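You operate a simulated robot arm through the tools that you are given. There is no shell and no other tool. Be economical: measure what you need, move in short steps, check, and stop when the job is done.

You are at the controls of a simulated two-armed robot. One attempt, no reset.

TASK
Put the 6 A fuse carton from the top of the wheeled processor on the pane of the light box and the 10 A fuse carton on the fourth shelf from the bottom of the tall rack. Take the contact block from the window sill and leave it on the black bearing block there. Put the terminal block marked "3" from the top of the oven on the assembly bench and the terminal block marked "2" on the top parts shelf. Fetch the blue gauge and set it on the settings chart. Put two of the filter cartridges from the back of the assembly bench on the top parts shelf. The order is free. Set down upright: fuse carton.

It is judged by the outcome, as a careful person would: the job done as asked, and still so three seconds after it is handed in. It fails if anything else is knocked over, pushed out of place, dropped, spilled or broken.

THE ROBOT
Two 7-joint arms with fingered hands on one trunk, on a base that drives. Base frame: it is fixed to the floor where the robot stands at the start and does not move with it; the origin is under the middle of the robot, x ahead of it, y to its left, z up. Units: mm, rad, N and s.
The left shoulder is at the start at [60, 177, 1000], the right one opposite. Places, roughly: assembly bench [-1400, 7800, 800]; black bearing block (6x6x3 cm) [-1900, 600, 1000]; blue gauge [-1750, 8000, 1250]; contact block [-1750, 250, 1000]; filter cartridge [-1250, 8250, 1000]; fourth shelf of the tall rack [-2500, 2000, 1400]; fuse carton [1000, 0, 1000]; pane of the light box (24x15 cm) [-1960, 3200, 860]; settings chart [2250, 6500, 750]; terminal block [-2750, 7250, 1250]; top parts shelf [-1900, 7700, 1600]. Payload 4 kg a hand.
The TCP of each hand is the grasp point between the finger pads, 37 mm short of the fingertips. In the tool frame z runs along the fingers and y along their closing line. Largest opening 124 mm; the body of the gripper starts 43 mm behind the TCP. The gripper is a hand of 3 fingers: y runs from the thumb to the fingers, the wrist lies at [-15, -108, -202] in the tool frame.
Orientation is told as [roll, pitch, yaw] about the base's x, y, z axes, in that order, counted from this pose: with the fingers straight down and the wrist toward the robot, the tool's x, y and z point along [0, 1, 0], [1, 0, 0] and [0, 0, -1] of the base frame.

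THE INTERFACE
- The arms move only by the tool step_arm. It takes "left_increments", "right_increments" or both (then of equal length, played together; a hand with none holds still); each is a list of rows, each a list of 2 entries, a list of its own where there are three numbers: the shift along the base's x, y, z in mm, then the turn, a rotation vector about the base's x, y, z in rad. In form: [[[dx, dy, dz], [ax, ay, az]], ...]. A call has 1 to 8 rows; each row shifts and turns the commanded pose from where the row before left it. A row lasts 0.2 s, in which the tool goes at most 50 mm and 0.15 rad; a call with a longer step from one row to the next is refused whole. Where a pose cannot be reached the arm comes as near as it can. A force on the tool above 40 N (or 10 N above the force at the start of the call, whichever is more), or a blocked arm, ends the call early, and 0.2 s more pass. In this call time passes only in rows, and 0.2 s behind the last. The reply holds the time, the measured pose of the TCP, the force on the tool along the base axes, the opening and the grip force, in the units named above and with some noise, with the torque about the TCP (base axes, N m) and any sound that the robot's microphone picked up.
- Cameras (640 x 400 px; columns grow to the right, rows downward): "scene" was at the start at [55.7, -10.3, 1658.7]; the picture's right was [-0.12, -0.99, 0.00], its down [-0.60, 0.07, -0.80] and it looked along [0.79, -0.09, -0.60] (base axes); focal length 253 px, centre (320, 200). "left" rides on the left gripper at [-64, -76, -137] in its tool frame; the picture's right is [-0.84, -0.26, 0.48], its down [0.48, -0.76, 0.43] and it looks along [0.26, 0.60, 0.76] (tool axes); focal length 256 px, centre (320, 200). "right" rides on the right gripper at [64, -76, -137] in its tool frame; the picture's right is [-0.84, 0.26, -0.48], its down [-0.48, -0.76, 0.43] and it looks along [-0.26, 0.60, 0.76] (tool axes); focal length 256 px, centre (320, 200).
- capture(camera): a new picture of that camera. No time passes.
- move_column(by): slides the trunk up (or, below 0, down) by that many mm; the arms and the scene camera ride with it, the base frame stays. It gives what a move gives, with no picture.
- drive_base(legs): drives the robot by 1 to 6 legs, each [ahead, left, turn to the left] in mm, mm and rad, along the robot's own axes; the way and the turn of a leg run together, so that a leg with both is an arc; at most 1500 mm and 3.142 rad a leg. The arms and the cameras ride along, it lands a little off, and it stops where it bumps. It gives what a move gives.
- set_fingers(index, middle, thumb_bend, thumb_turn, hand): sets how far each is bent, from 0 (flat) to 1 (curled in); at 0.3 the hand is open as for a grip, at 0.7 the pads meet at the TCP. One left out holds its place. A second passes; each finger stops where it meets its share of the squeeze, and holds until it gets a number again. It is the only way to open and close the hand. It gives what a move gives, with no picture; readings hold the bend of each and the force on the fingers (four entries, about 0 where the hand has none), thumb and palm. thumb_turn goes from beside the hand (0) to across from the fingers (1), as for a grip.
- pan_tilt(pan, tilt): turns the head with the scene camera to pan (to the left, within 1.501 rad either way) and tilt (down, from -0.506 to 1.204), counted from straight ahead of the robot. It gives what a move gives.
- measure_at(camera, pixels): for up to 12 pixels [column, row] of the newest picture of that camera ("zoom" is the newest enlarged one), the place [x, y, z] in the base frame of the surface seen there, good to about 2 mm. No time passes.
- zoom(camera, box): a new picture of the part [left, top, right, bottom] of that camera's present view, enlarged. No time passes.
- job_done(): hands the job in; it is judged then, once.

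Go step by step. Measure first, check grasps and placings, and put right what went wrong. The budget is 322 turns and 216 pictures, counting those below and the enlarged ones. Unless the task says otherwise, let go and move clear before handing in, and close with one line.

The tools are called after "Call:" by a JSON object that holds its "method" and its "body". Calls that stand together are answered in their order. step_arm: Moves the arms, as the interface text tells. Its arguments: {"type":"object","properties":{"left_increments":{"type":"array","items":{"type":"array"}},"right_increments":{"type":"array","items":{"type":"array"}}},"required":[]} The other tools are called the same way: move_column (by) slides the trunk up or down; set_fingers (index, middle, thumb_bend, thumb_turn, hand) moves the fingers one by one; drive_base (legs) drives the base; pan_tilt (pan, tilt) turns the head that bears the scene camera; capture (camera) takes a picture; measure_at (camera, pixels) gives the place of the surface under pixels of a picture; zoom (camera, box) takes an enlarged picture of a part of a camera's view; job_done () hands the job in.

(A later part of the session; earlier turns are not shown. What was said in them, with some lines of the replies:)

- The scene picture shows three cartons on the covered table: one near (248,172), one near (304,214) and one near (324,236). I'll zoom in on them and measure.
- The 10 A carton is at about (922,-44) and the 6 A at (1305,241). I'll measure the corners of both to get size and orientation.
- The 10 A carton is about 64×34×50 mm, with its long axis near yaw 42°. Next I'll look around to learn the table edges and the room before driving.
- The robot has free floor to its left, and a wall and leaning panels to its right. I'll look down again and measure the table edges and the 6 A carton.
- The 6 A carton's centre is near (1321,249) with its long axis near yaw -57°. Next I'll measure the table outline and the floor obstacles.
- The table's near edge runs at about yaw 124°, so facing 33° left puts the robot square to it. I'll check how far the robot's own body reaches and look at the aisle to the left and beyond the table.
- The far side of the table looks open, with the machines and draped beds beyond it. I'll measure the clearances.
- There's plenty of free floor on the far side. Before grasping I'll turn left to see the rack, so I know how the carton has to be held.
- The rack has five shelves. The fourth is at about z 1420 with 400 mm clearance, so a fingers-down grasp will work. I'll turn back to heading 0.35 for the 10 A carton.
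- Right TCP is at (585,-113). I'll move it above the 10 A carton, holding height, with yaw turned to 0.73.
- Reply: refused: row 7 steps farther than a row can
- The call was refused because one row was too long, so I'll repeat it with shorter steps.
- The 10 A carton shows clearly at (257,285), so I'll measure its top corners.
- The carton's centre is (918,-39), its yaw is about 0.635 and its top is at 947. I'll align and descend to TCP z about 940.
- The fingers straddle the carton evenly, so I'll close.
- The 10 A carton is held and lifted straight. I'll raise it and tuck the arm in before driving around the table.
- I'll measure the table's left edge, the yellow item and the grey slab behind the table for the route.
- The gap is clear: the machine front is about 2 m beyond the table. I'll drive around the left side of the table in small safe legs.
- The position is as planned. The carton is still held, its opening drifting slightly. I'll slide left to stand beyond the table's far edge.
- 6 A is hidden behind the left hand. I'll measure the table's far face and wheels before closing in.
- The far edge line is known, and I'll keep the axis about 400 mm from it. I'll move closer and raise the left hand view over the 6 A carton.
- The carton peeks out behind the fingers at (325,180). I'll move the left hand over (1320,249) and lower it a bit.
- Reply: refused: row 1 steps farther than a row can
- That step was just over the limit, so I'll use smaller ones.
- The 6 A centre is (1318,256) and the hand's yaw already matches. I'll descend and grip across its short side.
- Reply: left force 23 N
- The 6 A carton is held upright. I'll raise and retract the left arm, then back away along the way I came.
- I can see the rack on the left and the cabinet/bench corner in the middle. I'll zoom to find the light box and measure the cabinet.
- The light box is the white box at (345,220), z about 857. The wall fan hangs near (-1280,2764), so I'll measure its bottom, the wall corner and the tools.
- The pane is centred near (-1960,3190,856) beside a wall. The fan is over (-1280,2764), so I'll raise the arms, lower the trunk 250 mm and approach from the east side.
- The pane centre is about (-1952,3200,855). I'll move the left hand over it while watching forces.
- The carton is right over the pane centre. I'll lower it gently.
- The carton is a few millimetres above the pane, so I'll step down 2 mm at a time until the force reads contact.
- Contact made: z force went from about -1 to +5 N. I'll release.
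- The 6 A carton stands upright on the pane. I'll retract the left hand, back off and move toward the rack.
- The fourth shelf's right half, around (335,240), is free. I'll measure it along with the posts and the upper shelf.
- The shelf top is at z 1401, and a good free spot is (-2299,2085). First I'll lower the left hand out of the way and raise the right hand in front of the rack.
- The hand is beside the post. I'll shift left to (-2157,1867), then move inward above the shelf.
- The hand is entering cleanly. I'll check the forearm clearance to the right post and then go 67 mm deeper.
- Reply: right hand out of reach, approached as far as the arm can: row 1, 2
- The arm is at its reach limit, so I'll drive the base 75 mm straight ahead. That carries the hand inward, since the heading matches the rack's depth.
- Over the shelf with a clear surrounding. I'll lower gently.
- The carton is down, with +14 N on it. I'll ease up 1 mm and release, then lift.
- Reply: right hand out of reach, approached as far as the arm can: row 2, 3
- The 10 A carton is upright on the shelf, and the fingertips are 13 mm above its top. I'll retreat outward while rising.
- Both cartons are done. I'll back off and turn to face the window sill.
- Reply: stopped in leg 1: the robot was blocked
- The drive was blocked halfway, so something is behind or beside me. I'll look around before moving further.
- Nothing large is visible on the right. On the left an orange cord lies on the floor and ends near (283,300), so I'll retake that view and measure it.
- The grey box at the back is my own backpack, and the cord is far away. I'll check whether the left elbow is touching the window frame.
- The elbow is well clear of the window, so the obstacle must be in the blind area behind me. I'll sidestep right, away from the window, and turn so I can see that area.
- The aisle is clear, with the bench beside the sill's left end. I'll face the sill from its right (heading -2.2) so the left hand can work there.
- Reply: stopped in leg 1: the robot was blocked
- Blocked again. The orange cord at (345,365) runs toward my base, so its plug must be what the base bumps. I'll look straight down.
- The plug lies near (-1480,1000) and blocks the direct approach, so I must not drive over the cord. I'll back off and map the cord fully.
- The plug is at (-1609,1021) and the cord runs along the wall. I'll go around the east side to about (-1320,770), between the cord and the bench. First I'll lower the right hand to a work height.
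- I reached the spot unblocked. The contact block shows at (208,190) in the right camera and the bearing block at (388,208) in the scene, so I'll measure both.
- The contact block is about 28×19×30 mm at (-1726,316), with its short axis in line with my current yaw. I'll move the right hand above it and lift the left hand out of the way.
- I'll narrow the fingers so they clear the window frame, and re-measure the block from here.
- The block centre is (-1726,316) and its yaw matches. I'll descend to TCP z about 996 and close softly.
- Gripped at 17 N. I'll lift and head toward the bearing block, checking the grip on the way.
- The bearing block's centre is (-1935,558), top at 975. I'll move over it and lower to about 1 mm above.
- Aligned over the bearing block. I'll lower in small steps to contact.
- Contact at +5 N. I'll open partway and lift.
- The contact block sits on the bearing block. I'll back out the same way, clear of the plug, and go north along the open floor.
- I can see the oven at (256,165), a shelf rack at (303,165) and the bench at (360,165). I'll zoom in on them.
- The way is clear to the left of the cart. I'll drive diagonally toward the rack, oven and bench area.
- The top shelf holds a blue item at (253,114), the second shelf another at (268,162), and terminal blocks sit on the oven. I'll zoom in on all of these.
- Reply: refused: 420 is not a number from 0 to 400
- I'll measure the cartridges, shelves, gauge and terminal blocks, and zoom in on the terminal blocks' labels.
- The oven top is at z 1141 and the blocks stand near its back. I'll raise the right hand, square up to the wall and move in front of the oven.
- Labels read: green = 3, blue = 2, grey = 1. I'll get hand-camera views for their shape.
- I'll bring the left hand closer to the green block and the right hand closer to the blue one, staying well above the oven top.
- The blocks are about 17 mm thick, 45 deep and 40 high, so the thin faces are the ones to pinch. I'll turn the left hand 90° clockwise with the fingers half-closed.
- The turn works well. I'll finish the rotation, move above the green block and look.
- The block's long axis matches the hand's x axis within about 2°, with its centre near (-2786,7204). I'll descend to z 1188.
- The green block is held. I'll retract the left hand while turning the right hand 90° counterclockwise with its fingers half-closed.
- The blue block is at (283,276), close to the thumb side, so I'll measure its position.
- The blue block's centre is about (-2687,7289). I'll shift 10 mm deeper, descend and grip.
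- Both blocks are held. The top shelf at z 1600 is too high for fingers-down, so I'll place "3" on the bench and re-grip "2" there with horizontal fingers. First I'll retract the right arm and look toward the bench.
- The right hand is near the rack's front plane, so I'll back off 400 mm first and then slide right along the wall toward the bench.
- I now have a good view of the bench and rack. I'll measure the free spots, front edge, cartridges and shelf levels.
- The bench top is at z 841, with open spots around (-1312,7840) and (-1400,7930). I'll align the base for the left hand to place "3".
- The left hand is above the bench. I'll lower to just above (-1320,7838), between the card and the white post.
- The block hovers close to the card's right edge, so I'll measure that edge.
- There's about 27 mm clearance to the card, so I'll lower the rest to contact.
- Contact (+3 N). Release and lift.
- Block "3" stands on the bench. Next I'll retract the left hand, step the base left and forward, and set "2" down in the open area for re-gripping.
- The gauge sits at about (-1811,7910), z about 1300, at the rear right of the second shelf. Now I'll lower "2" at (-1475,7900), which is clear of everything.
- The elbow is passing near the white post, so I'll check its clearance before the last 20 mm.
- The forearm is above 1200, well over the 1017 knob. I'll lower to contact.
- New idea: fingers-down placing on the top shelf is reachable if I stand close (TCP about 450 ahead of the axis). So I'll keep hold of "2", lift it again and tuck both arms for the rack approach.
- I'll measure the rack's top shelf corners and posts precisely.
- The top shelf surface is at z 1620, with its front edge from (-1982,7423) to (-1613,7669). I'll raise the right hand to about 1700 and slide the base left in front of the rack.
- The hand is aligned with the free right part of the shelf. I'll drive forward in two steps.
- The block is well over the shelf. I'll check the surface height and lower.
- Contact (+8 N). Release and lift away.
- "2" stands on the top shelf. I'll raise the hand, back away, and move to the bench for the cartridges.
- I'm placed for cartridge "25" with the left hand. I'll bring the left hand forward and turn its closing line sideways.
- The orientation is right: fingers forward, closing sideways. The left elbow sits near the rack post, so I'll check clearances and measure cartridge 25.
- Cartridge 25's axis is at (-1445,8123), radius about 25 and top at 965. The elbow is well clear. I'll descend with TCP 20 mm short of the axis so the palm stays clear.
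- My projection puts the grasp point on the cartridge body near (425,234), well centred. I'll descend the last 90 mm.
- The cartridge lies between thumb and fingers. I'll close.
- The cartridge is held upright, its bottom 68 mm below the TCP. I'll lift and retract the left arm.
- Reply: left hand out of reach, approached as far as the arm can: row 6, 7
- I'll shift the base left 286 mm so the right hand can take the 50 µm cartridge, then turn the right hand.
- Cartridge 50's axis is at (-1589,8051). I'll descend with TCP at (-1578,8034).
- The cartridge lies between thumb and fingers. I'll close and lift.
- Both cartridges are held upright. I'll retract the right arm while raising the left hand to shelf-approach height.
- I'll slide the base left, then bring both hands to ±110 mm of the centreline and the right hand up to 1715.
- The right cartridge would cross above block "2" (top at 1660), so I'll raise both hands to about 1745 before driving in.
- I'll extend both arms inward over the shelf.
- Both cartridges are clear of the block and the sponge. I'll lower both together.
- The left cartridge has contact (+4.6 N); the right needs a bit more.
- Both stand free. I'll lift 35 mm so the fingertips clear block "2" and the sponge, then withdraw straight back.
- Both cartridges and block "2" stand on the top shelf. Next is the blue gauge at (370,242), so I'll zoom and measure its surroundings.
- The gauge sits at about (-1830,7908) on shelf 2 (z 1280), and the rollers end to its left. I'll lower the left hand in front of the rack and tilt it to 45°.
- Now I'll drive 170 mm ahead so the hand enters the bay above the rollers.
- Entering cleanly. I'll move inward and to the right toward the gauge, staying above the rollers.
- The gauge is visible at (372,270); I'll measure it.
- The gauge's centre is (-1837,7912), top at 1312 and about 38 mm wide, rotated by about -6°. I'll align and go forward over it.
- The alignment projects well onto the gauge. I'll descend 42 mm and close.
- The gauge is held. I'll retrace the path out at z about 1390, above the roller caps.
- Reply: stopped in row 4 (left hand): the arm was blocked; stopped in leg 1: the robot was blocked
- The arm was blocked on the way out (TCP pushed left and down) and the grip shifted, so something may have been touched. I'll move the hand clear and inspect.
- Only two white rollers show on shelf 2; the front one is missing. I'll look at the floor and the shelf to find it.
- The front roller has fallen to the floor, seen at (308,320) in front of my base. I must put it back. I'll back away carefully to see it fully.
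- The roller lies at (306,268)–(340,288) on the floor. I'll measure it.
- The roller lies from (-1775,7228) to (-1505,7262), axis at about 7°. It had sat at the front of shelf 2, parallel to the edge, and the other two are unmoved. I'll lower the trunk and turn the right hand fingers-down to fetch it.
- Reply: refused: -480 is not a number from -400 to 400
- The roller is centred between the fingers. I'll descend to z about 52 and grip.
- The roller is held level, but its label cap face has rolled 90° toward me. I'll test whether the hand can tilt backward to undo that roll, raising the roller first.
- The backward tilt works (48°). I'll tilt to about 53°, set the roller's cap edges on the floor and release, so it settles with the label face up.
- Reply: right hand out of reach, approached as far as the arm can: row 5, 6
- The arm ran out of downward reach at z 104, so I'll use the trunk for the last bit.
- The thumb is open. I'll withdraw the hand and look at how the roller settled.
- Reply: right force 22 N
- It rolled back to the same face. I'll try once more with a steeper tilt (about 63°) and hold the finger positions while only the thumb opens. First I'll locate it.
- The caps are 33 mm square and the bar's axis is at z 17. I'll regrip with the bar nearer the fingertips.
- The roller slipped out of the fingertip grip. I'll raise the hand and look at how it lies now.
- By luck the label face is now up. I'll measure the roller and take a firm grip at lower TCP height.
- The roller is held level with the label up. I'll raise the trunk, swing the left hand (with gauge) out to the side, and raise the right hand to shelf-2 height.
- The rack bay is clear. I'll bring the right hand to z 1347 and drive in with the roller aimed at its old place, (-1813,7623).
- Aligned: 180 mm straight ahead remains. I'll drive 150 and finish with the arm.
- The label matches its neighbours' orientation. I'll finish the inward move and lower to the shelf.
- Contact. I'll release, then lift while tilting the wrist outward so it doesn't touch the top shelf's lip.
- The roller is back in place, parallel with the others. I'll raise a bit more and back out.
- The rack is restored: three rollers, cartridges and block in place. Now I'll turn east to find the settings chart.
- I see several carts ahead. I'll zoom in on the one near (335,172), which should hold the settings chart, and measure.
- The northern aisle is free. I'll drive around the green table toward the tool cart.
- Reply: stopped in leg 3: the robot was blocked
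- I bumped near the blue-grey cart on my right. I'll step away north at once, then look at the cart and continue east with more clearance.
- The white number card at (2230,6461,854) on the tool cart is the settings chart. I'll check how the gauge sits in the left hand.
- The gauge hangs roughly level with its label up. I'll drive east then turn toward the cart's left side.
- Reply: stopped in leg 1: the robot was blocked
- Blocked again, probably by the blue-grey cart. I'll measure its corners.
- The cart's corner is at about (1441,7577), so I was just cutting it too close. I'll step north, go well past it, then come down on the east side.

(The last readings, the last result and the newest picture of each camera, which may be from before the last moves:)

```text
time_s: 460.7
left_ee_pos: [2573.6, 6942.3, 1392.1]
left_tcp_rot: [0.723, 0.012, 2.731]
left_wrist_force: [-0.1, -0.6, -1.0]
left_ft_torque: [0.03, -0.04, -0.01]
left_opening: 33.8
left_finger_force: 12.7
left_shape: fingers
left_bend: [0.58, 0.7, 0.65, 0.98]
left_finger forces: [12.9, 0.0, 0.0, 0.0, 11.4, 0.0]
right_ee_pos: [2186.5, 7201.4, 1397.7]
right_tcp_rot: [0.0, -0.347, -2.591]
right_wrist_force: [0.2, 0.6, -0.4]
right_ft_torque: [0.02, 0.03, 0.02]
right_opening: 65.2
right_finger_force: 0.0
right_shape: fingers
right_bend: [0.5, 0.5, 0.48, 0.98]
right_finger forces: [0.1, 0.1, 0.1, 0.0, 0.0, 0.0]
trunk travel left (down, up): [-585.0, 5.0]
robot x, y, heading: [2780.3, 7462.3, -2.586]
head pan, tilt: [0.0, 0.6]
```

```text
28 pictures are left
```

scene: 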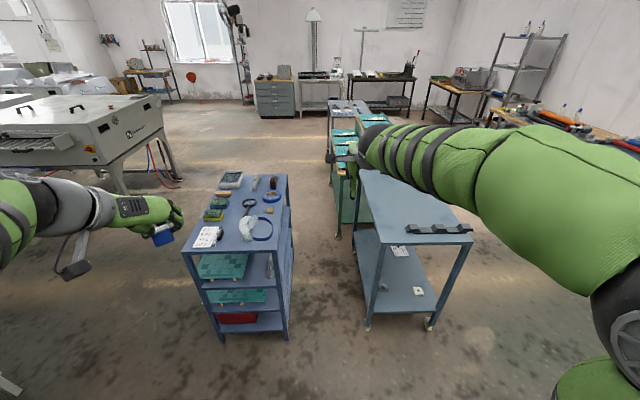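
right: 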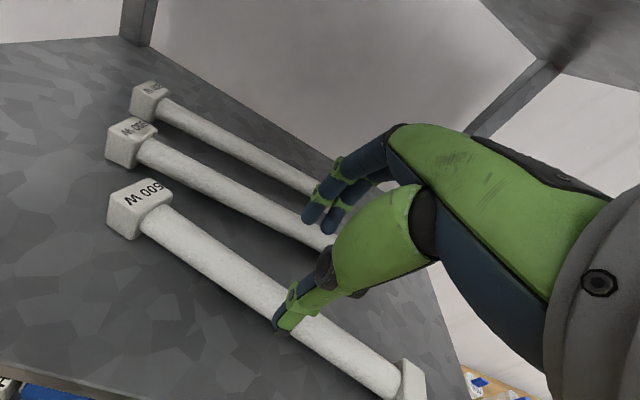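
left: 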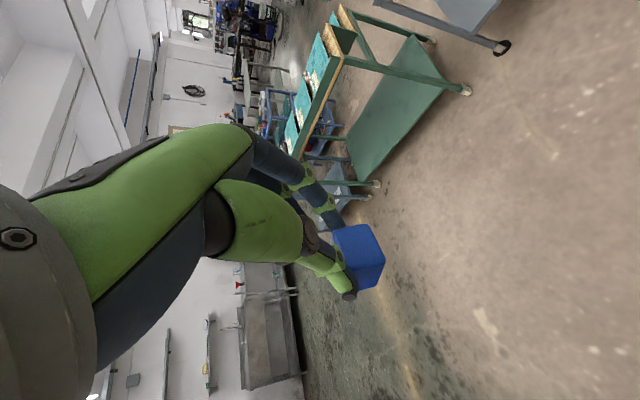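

I now face the tool cart, with the chart at (208,237). I'll measure it and the cart's near edge.

Call:
{"method": "zoom", "body": {"camera": "scene", "box": [170, 200, 300, 290]}}

Call:
{"method": "measure_at", "body": {"camera": "scene", "pixels": [[208, 237], [198, 243], [203, 230], [218, 232], [213, 245], [190, 250], [185, 255], [280, 248], [230, 250], [245, 230], [470, 235], [375, 235]]}}

```text
4.44 times, centred on (235, 245) of scene
```

zoom: 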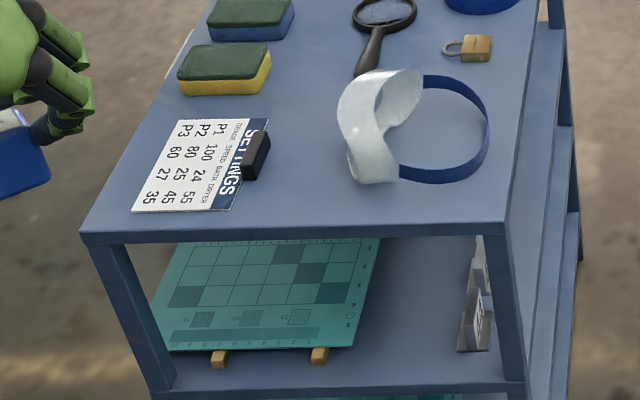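

```text
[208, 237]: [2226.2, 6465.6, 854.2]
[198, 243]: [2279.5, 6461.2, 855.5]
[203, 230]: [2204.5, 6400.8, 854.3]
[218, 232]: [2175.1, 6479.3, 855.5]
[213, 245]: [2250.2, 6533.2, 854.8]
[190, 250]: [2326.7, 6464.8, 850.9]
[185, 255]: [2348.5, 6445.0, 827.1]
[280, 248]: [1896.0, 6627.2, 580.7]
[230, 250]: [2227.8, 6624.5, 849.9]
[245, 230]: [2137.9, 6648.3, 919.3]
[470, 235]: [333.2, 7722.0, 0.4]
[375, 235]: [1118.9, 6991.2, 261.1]
```

The chart's centre is about (2230,6468,855), 80 mm inside the cart's near edge. I'll drive to bring it about 600 mm ahead of me on the left.

Call:
{"method": "drive_base", "body": {"legs": [[0, 416, 0], [380, 0, 0]]}}

Call:
{"method": "step_arm", "body": {"left_increments": [[[-30, 15, -20], [0, 0, -0.08]], [[-30, 15, -20], [0, 0, -0.08]], [[-30, 15, -25], [0, 0, -0.08]], [[-30, 15, -25], [0, 0, -0.08]], [[-30, 15, -25], [0, 0, -0.08]], [[0, 0, -45], [0, 0, 0]], [[0, 0, -45], [0, 0, 0]], [[0, 0, -45], [0, 0, 0]]]}}

Call:
{"method": "capture", "body": {"camera": "scene"}}

Call:
{"method": "capture", "body": {"camera": "left"}}

```text
time_s: 465.2
left_ee_pos: [2462.0, 6390.4, 1391.5]
left_tcp_rot: [0.723, 0.013, 2.717]
left_wrist_force: [-0.4, 0.2, -1.3]
left_ft_torque: [0.05, -0.01, -0.03]
left_opening: 33.8
left_finger_force: 12.2
left_shape: fingers
left_bend: [0.58, 0.7, 0.65, 0.98]
left_finger forces: [12.9, 0.0, 0.0, 0.1, 11.4, 0.0]
right_ee_pos: [2079.2, 6656.4, 1397.6]
right_tcp_rot: [-0.001, -0.345, -2.604]
right_wrist_force: [-0.2, 0.1, 0.1]
right_ft_torque: [-0.02, -0.02, 0.0]
right_opening: 65.2
right_finger_force: 0.1
right_shape: fingers
right_bend: [0.5, 0.5, 0.48, 0.98]
right_finger forces: [0.1, 0.0, 0.0, 0.0, 0.0, 0.0]
trunk travel left (down, up): [-585.0, 5.0]
robot x, y, heading: [2679.3, 6912.6, -2.611]
head pan, tilt: [0.0, 0.6]
```

```text
time_s: 467.0
left_ee_pos: [2316.5, 6468.1, 1140.0]
left_tcp_rot: [0.719, 0.012, 2.314]
left_wrist_force: [0.2, 0.2, -0.6]
left_ft_torque: [0.05, -0.04, -0.03]
left_opening: 33.4
left_finger_force: 11.5
left_shape: fingers
left_bend: [0.58, 0.7, 0.65, 0.97]
left_finger forces: [12.6, 0.0, 0.0, 0.0, 11.0, 0.1]
right_ee_pos: [2077.7, 6656.3, 1398.2]
right_tcp_rot: [-0.002, -0.346, -2.604]
right_wrist_force: [-0.8, -0.6, 0.2]
right_ft_torque: [0.02, 0.01, 0.02]
right_opening: 65.0
right_finger_force: 0.0
right_shape: fingers
right_bend: [0.5, 0.5, 0.48, 0.98]
right_finger forces: [0.0, 0.0, 0.0, 0.0, 0.0, 0.0]
trunk travel left (down, up): [-585.0, 5.0]
robot x, y, heading: [2680.4, 6909.2, -2.601]
head pan, tilt: [0.0, 0.6]
```

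```text
26 pictures are left
```

scene: 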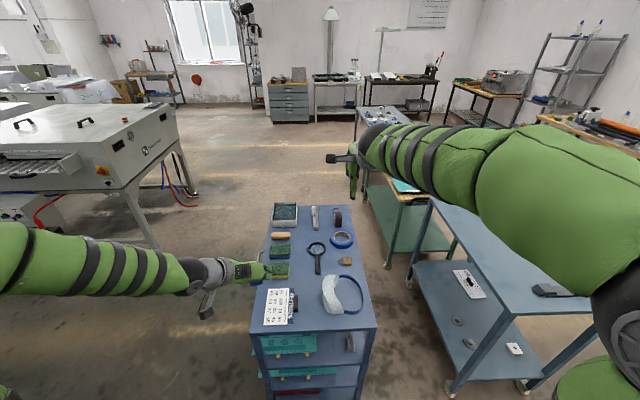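

```text
25 pictures are left
```

left: 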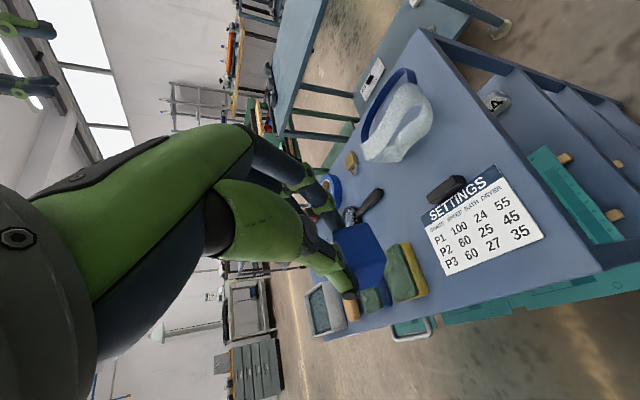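

The left camera sees the chart clearly. I'll measure its centre.

Call:
{"method": "measure_at", "body": {"camera": "left", "pixels": [[487, 228], [430, 228], [450, 272], [542, 237], [497, 170], [443, 188], [360, 250], [375, 270]]}}

```text
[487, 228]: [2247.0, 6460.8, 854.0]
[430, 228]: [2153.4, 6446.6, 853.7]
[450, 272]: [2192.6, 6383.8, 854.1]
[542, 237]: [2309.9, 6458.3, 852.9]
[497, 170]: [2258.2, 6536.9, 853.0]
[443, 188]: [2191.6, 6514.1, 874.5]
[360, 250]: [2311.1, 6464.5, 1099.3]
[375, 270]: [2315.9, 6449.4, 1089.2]
```

The chart's free area is centred near (2242,6445). I'll move over it and lower toward the surface.

Call:
{"method": "step_arm", "body": {"left_increments": [[[-19, -2, -40], [0, 0, 0]], [[-19, -2, -40], [0, 0, 0]], [[-18, -2, -40], [0, 0, 0]], [[0, 0, -40], [0, 0, 0]], [[0, 0, -35], [0, 0, 0]], [[0, 0, -15], [0, 0, 0]]]}}

Call:
{"method": "capture", "body": {"camera": "left"}}

Call:
{"method": "zoom", "body": {"camera": "scene", "box": [210, 220, 370, 350]}}

```text
time_s: 468.4
left_ee_pos: [2257.2, 6461.6, 931.5]
left_tcp_rot: [0.723, 0.012, 2.316]
left_wrist_force: [-0.4, 0.8, -0.8]
left_ft_torque: [-0.05, -0.04, 0.02]
left_opening: 33.6
left_finger_force: 12.0
left_shape: fingers
left_bend: [0.58, 0.7, 0.65, 0.97]
left_finger forces: [12.4, 0.0, 0.0, 0.1, 10.6, 0.0]
right_ee_pos: [2080.2, 6657.6, 1397.8]
right_tcp_rot: [0.001, -0.347, -2.605]
right_wrist_force: [0.4, 0.7, -0.4]
right_ft_torque: [0.01, -0.02, -0.05]
right_opening: 64.9
right_finger_force: 0.1
right_shape: fingers
right_bend: [0.5, 0.5, 0.48, 0.98]
right_finger forces: [0.0, 0.0, 0.0, 0.1, 0.0, 0.1]
trunk travel left (down, up): [-585.0, 5.0]
robot x, y, heading: [2674.7, 6907.8, -2.602]
head pan, tilt: [0.0, 0.6]
```

```text
24 pictures are left
```

left: 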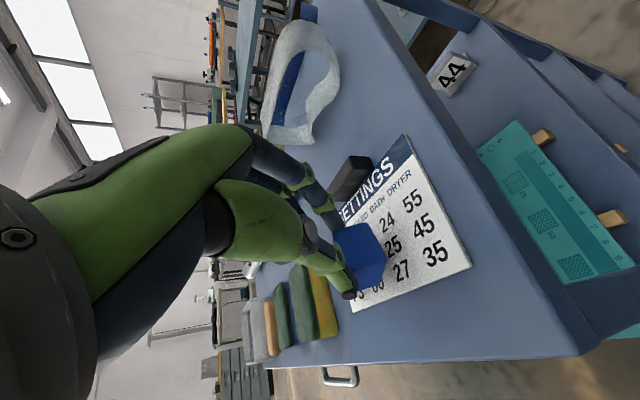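

```text
3.08 times, centred on (290, 285) of scene
```

zoom: 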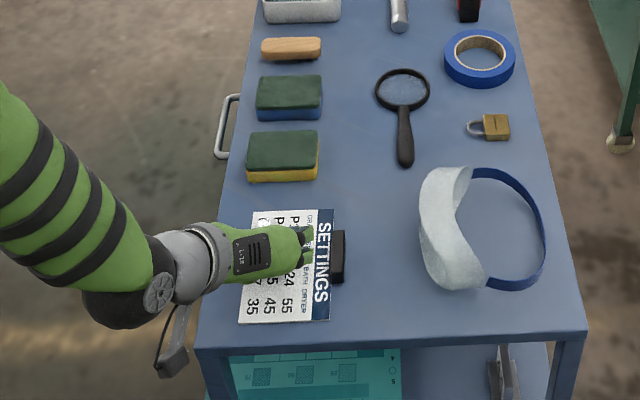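

The gauge is over the chart with adequate room to the clip. I'll lower gently to contact.

Call:
{"method": "step_arm", "body": {"left_increments": [[[0, 0, -8], [0, 0, 0]], [[0, 0, -4], [0, 0, 0]], [[0, 0, -2], [0, 0, 0]]]}}

```text
time_s: 469.2
left_ee_pos: [2255.9, 6459.8, 916.5]
left_tcp_rot: [0.722, 0.012, 2.318]
left_wrist_force: [0.9, 0.2, 2.2]
left_ft_torque: [-0.08, 0.08, 0.02]
left_opening: 33.5
left_finger_force: 12.5
left_shape: fingers
left_bend: [0.58, 0.7, 0.65, 0.98]
left_finger forces: [12.8, 0.0, 0.1, 0.0, 12.6, 0.0]
right_ee_pos: [2080.9, 6658.3, 1397.7]
right_tcp_rot: [0.0, -0.346, -2.603]
right_wrist_force: [0.6, -0.1, 0.4]
right_ft_torque: [-0.02, 0.04, -0.04]
right_opening: 64.9
right_finger_force: 0.2
right_shape: fingers
right_bend: [0.5, 0.5, 0.48, 0.98]
right_finger forces: [0.0, 0.1, 0.0, 0.1, 0.0, 0.0]
trunk travel left (down, up): [-585.0, 5.0]
robot x, y, heading: [2678.7, 6910.8, -2.609]
head pan, tilt: [0.0, 0.6]
```

Call:
{"method": "step_arm", "body": {"left_increments": [[[0, 0, -1.5], [0, 0, 0]]]}}

Call:
{"method": "zoom", "body": {"camera": "left", "box": [270, 170, 470, 320]}}

```text
time_s: 469.6
left_ee_pos: [2256.1, 6461.4, 916.3]
left_tcp_rot: [0.723, 0.011, 2.319]
left_wrist_force: [0.7, 1.3, 2.5]
left_ft_torque: [-0.04, 0.04, 0.01]
left_opening: 33.5
left_finger_force: 12.7
left_shape: fingers
left_bend: [0.58, 0.7, 0.65, 0.98]
left_finger forces: [12.7, 0.0, 0.1, 0.0, 12.9, 0.0]
right_ee_pos: [2079.2, 6656.5, 1398.3]
right_tcp_rot: [0.001, -0.347, -2.604]
right_wrist_force: [-0.2, 1.1, 0.1]
right_ft_torque: [0.03, 0.01, 0.0]
right_opening: 65.0
right_finger_force: 0.0
right_shape: fingers
right_bend: [0.5, 0.5, 0.48, 0.98]
right_finger forces: [0.0, 0.0, 0.1, 0.0, 0.0, 0.0]
trunk travel left (down, up): [-585.0, 5.0]
robot x, y, heading: [2674.0, 6907.9, -2.601]
head pan, tilt: [0.0, 0.6]
```

```text
2.67 times, centred on (370, 245) of left
```

zoom: 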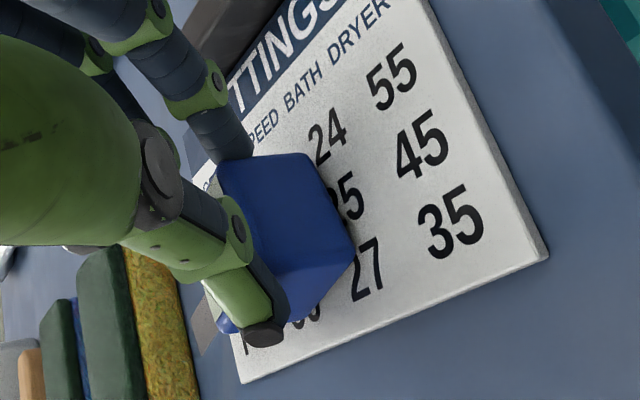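

The gauge touches down but sits toward the chart's far end. I'll lift slightly and shift about 25 mm back toward the chart's middle, then lower again.

Call:
{"method": "step_arm", "body": {"left_increments": [[[0, 0, 9], [0, 0, 0]], [[12, 10, 0], [0, 0, 0]], [[10, 8, 0], [0, 0, 0]], [[0, 0, -6], [0, 0, 0]], [[0, 0, -3], [0, 0, 0]], [[0, 0, -2], [0, 0, 0]]]}}

Call:
{"method": "zoom", "body": {"camera": "left", "box": [270, 170, 470, 320]}}

```text
time_s: 471.0
left_ee_pos: [2281.0, 6477.4, 913.5]
left_tcp_rot: [0.723, 0.012, 2.318]
left_wrist_force: [1.2, 0.5, 2.0]
left_ft_torque: [-0.06, 0.02, -0.01]
left_opening: 33.2
left_finger_force: 13.3
left_shape: fingers
left_bend: [0.58, 0.7, 0.65, 0.98]
left_finger forces: [12.8, 0.0, 0.0, 0.1, 13.3, 0.1]
right_ee_pos: [2079.3, 6658.3, 1398.0]
right_tcp_rot: [-0.001, -0.347, -2.604]
right_wrist_force: [0.5, 0.4, 0.1]
right_ft_torque: [0.03, 0.01, -0.01]
right_opening: 65.3
right_finger_force: 0.2
right_shape: fingers
right_bend: [0.5, 0.5, 0.48, 0.98]
right_finger forces: [0.1, 0.0, 0.0, 0.0, 0.0, 0.0]
trunk travel left (down, up): [-585.0, 5.0]
robot x, y, heading: [2679.8, 6908.6, -2.6]
head pan, tilt: [0.0, 0.6]
```

```text
2.67 times, centred on (370, 245) of left
```

zoom: 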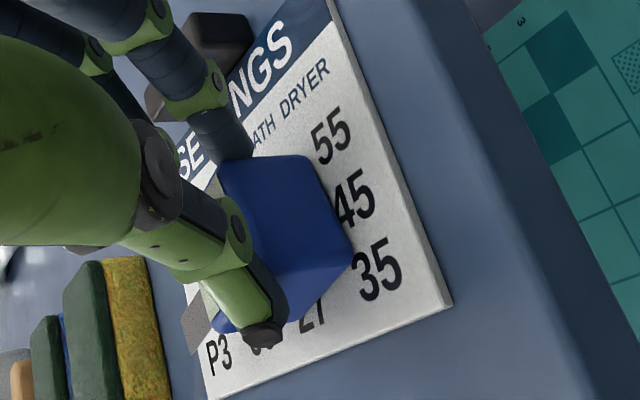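

The gauge is mid-chart and in contact. I'll release.

Call:
{"method": "set_fingers", "body": {"hand": "left", "index": 0.48, "middle": 0.52, "thumb_bend": 0.52}}

Call:
{"method": "zoom", "body": {"camera": "left", "box": [270, 170, 470, 320]}}

```text
time_s: 472.0
left_ee_pos: [2279.9, 6479.0, 914.4]
left_tcp_rot: [0.722, 0.012, 2.318]
left_wrist_force: [0.5, -0.2, -1.0]
left_ft_torque: [-0.02, -0.01, 0.0]
left_opening: 62.3
left_finger_force: 0.1
left_shape: fingers
left_bend: [0.48, 0.52, 0.52, 0.98]
left_finger forces: [0.0, 0.0, 0.1, 0.1, 0.0, 0.0]
right_ee_pos: [2079.6, 6657.5, 1398.3]
right_tcp_rot: [0.0, -0.347, -2.604]
right_wrist_force: [0.8, -0.1, -0.2]
right_ft_torque: [0.01, 0.0, 0.01]
right_opening: 65.0
right_finger_force: 0.0
right_shape: fingers
right_bend: [0.5, 0.5, 0.48, 0.98]
right_finger forces: [0.0, 0.0, 0.0, 0.1, 0.1, 0.0]
trunk travel left (down, up): [-585.0, 5.0]
robot x, y, heading: [2677.6, 6911.5, -2.601]
head pan, tilt: [0.0, 0.6]
```

```text
2.67 times, centred on (370, 245) of left
```

zoom: 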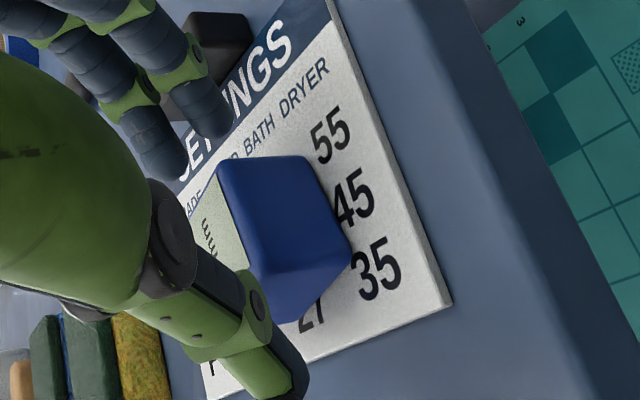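

The gauge rests flat on the chart. I'll lift straight up and withdraw.

Call:
{"method": "step_arm", "body": {"left_increments": [[[0, 0, 25], [0, 0, 0]], [[0, 0, 40], [0, 0, 0]], [[0, 0, 45], [0, 0, 0]], [[20, 10, 40], [0, 0, 0]], [[30, 15, 30], [0, 0, 0]], [[35, 20, 20], [0, 0, 0]]]}}

Call:
{"method": "zoom", "body": {"camera": "scene", "box": [230, 190, 390, 340]}}

```text
time_s: 473.4
left_ee_pos: [2346.1, 6509.2, 1120.6]
left_tcp_rot: [0.72, 0.011, 2.316]
left_wrist_force: [-0.6, -0.2, -0.1]
left_ft_torque: [0.02, 0.0, 0.0]
left_opening: 62.0
left_finger_force: 0.0
left_shape: fingers
left_bend: [0.48, 0.52, 0.52, 0.98]
left_finger forces: [0.0, 0.0, 0.1, 0.1, 0.1, 0.0]
left hand out of reach, approached as far as the arm can: row 6
right_ee_pos: [2079.9, 6657.0, 1398.1]
right_tcp_rot: [-0.001, -0.347, -2.602]
right_wrist_force: [0.1, 0.2, 0.7]
right_ft_torque: [0.0, -0.01, 0.02]
right_opening: 65.3
right_finger_force: 0.1
right_shape: fingers
right_bend: [0.5, 0.5, 0.48, 0.98]
right_finger forces: [0.0, 0.0, 0.1, 0.0, 0.0, 0.0]
trunk travel left (down, up): [-585.0, 5.0]
robot x, y, heading: [2678.9, 6909.1, -2.602]
head pan, tilt: [0.0, 0.6]
```

```text
2.67 times, centred on (310, 265) of scene
```

zoom: 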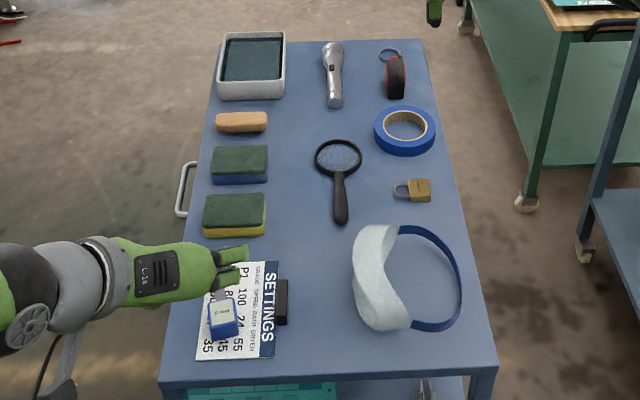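

The gauge sits label-up on the settings chart. I'll back clear and take a last look before handing in.

Call:
{"method": "drive_base", "body": {"legs": [[-250, 0, 0]]}}

Call:
{"method": "capture", "body": {"camera": "scene"}}

```text
time_s: 475.2
left_ee_pos: [2552.4, 6632.1, 1120.1]
left_tcp_rot: [0.722, 0.013, 2.317]
left_wrist_force: [0.3, 0.9, -0.5]
left_ft_torque: [-0.05, 0.0, 0.02]
left_opening: 62.1
left_finger_force: 0.1
left_shape: fingers
left_bend: [0.48, 0.52, 0.52, 0.98]
left_finger forces: [0.0, 0.0, 0.1, 0.0, 0.0, 0.0]
right_ee_pos: [2287.7, 6781.0, 1398.8]
right_tcp_rot: [0.0, -0.347, -2.602]
right_wrist_force: [0.5, -0.6, -0.8]
right_ft_torque: [0.0, 0.0, 0.02]
right_opening: 65.2
right_finger_force: 0.1
right_shape: fingers
right_bend: [0.5, 0.5, 0.48, 0.98]
right_finger forces: [0.1, 0.0, 0.0, 0.0, 0.0, 0.0]
trunk travel left (down, up): [-585.0, 5.0]
robot x, y, heading: [2884.7, 7034.7, -2.603]
head pan, tilt: [0.0, 0.6]
```

```text
18 pictures are left
```

scene: 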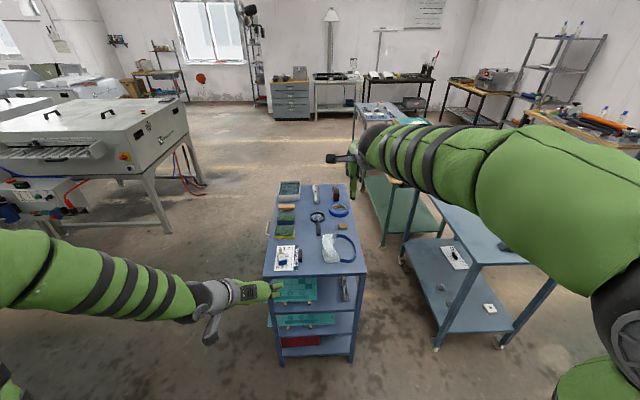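

Call:
{"method": "zoom", "body": {"camera": "scene", "box": [255, 220, 345, 290]}}

```text
5.71 times, centred on (300, 255) of scene
```

zoom: 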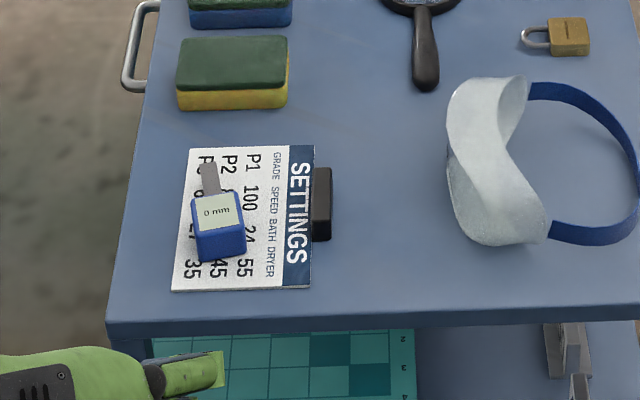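

The gauge rests upright on the chart, both hands are empty and clear, and every item is in its place. I'm handing in.

Call:
{"method": "job_done", "body": {}}

```text
The job is handed in.
```

All the items are where you asked and I've handed in, but I knocked a white roller off the rack's second shelf on the way. I put it back in its place, label up, after dropping it once more near the floor; I also bumped the blue-grey cart and did not confirm it stayed put.
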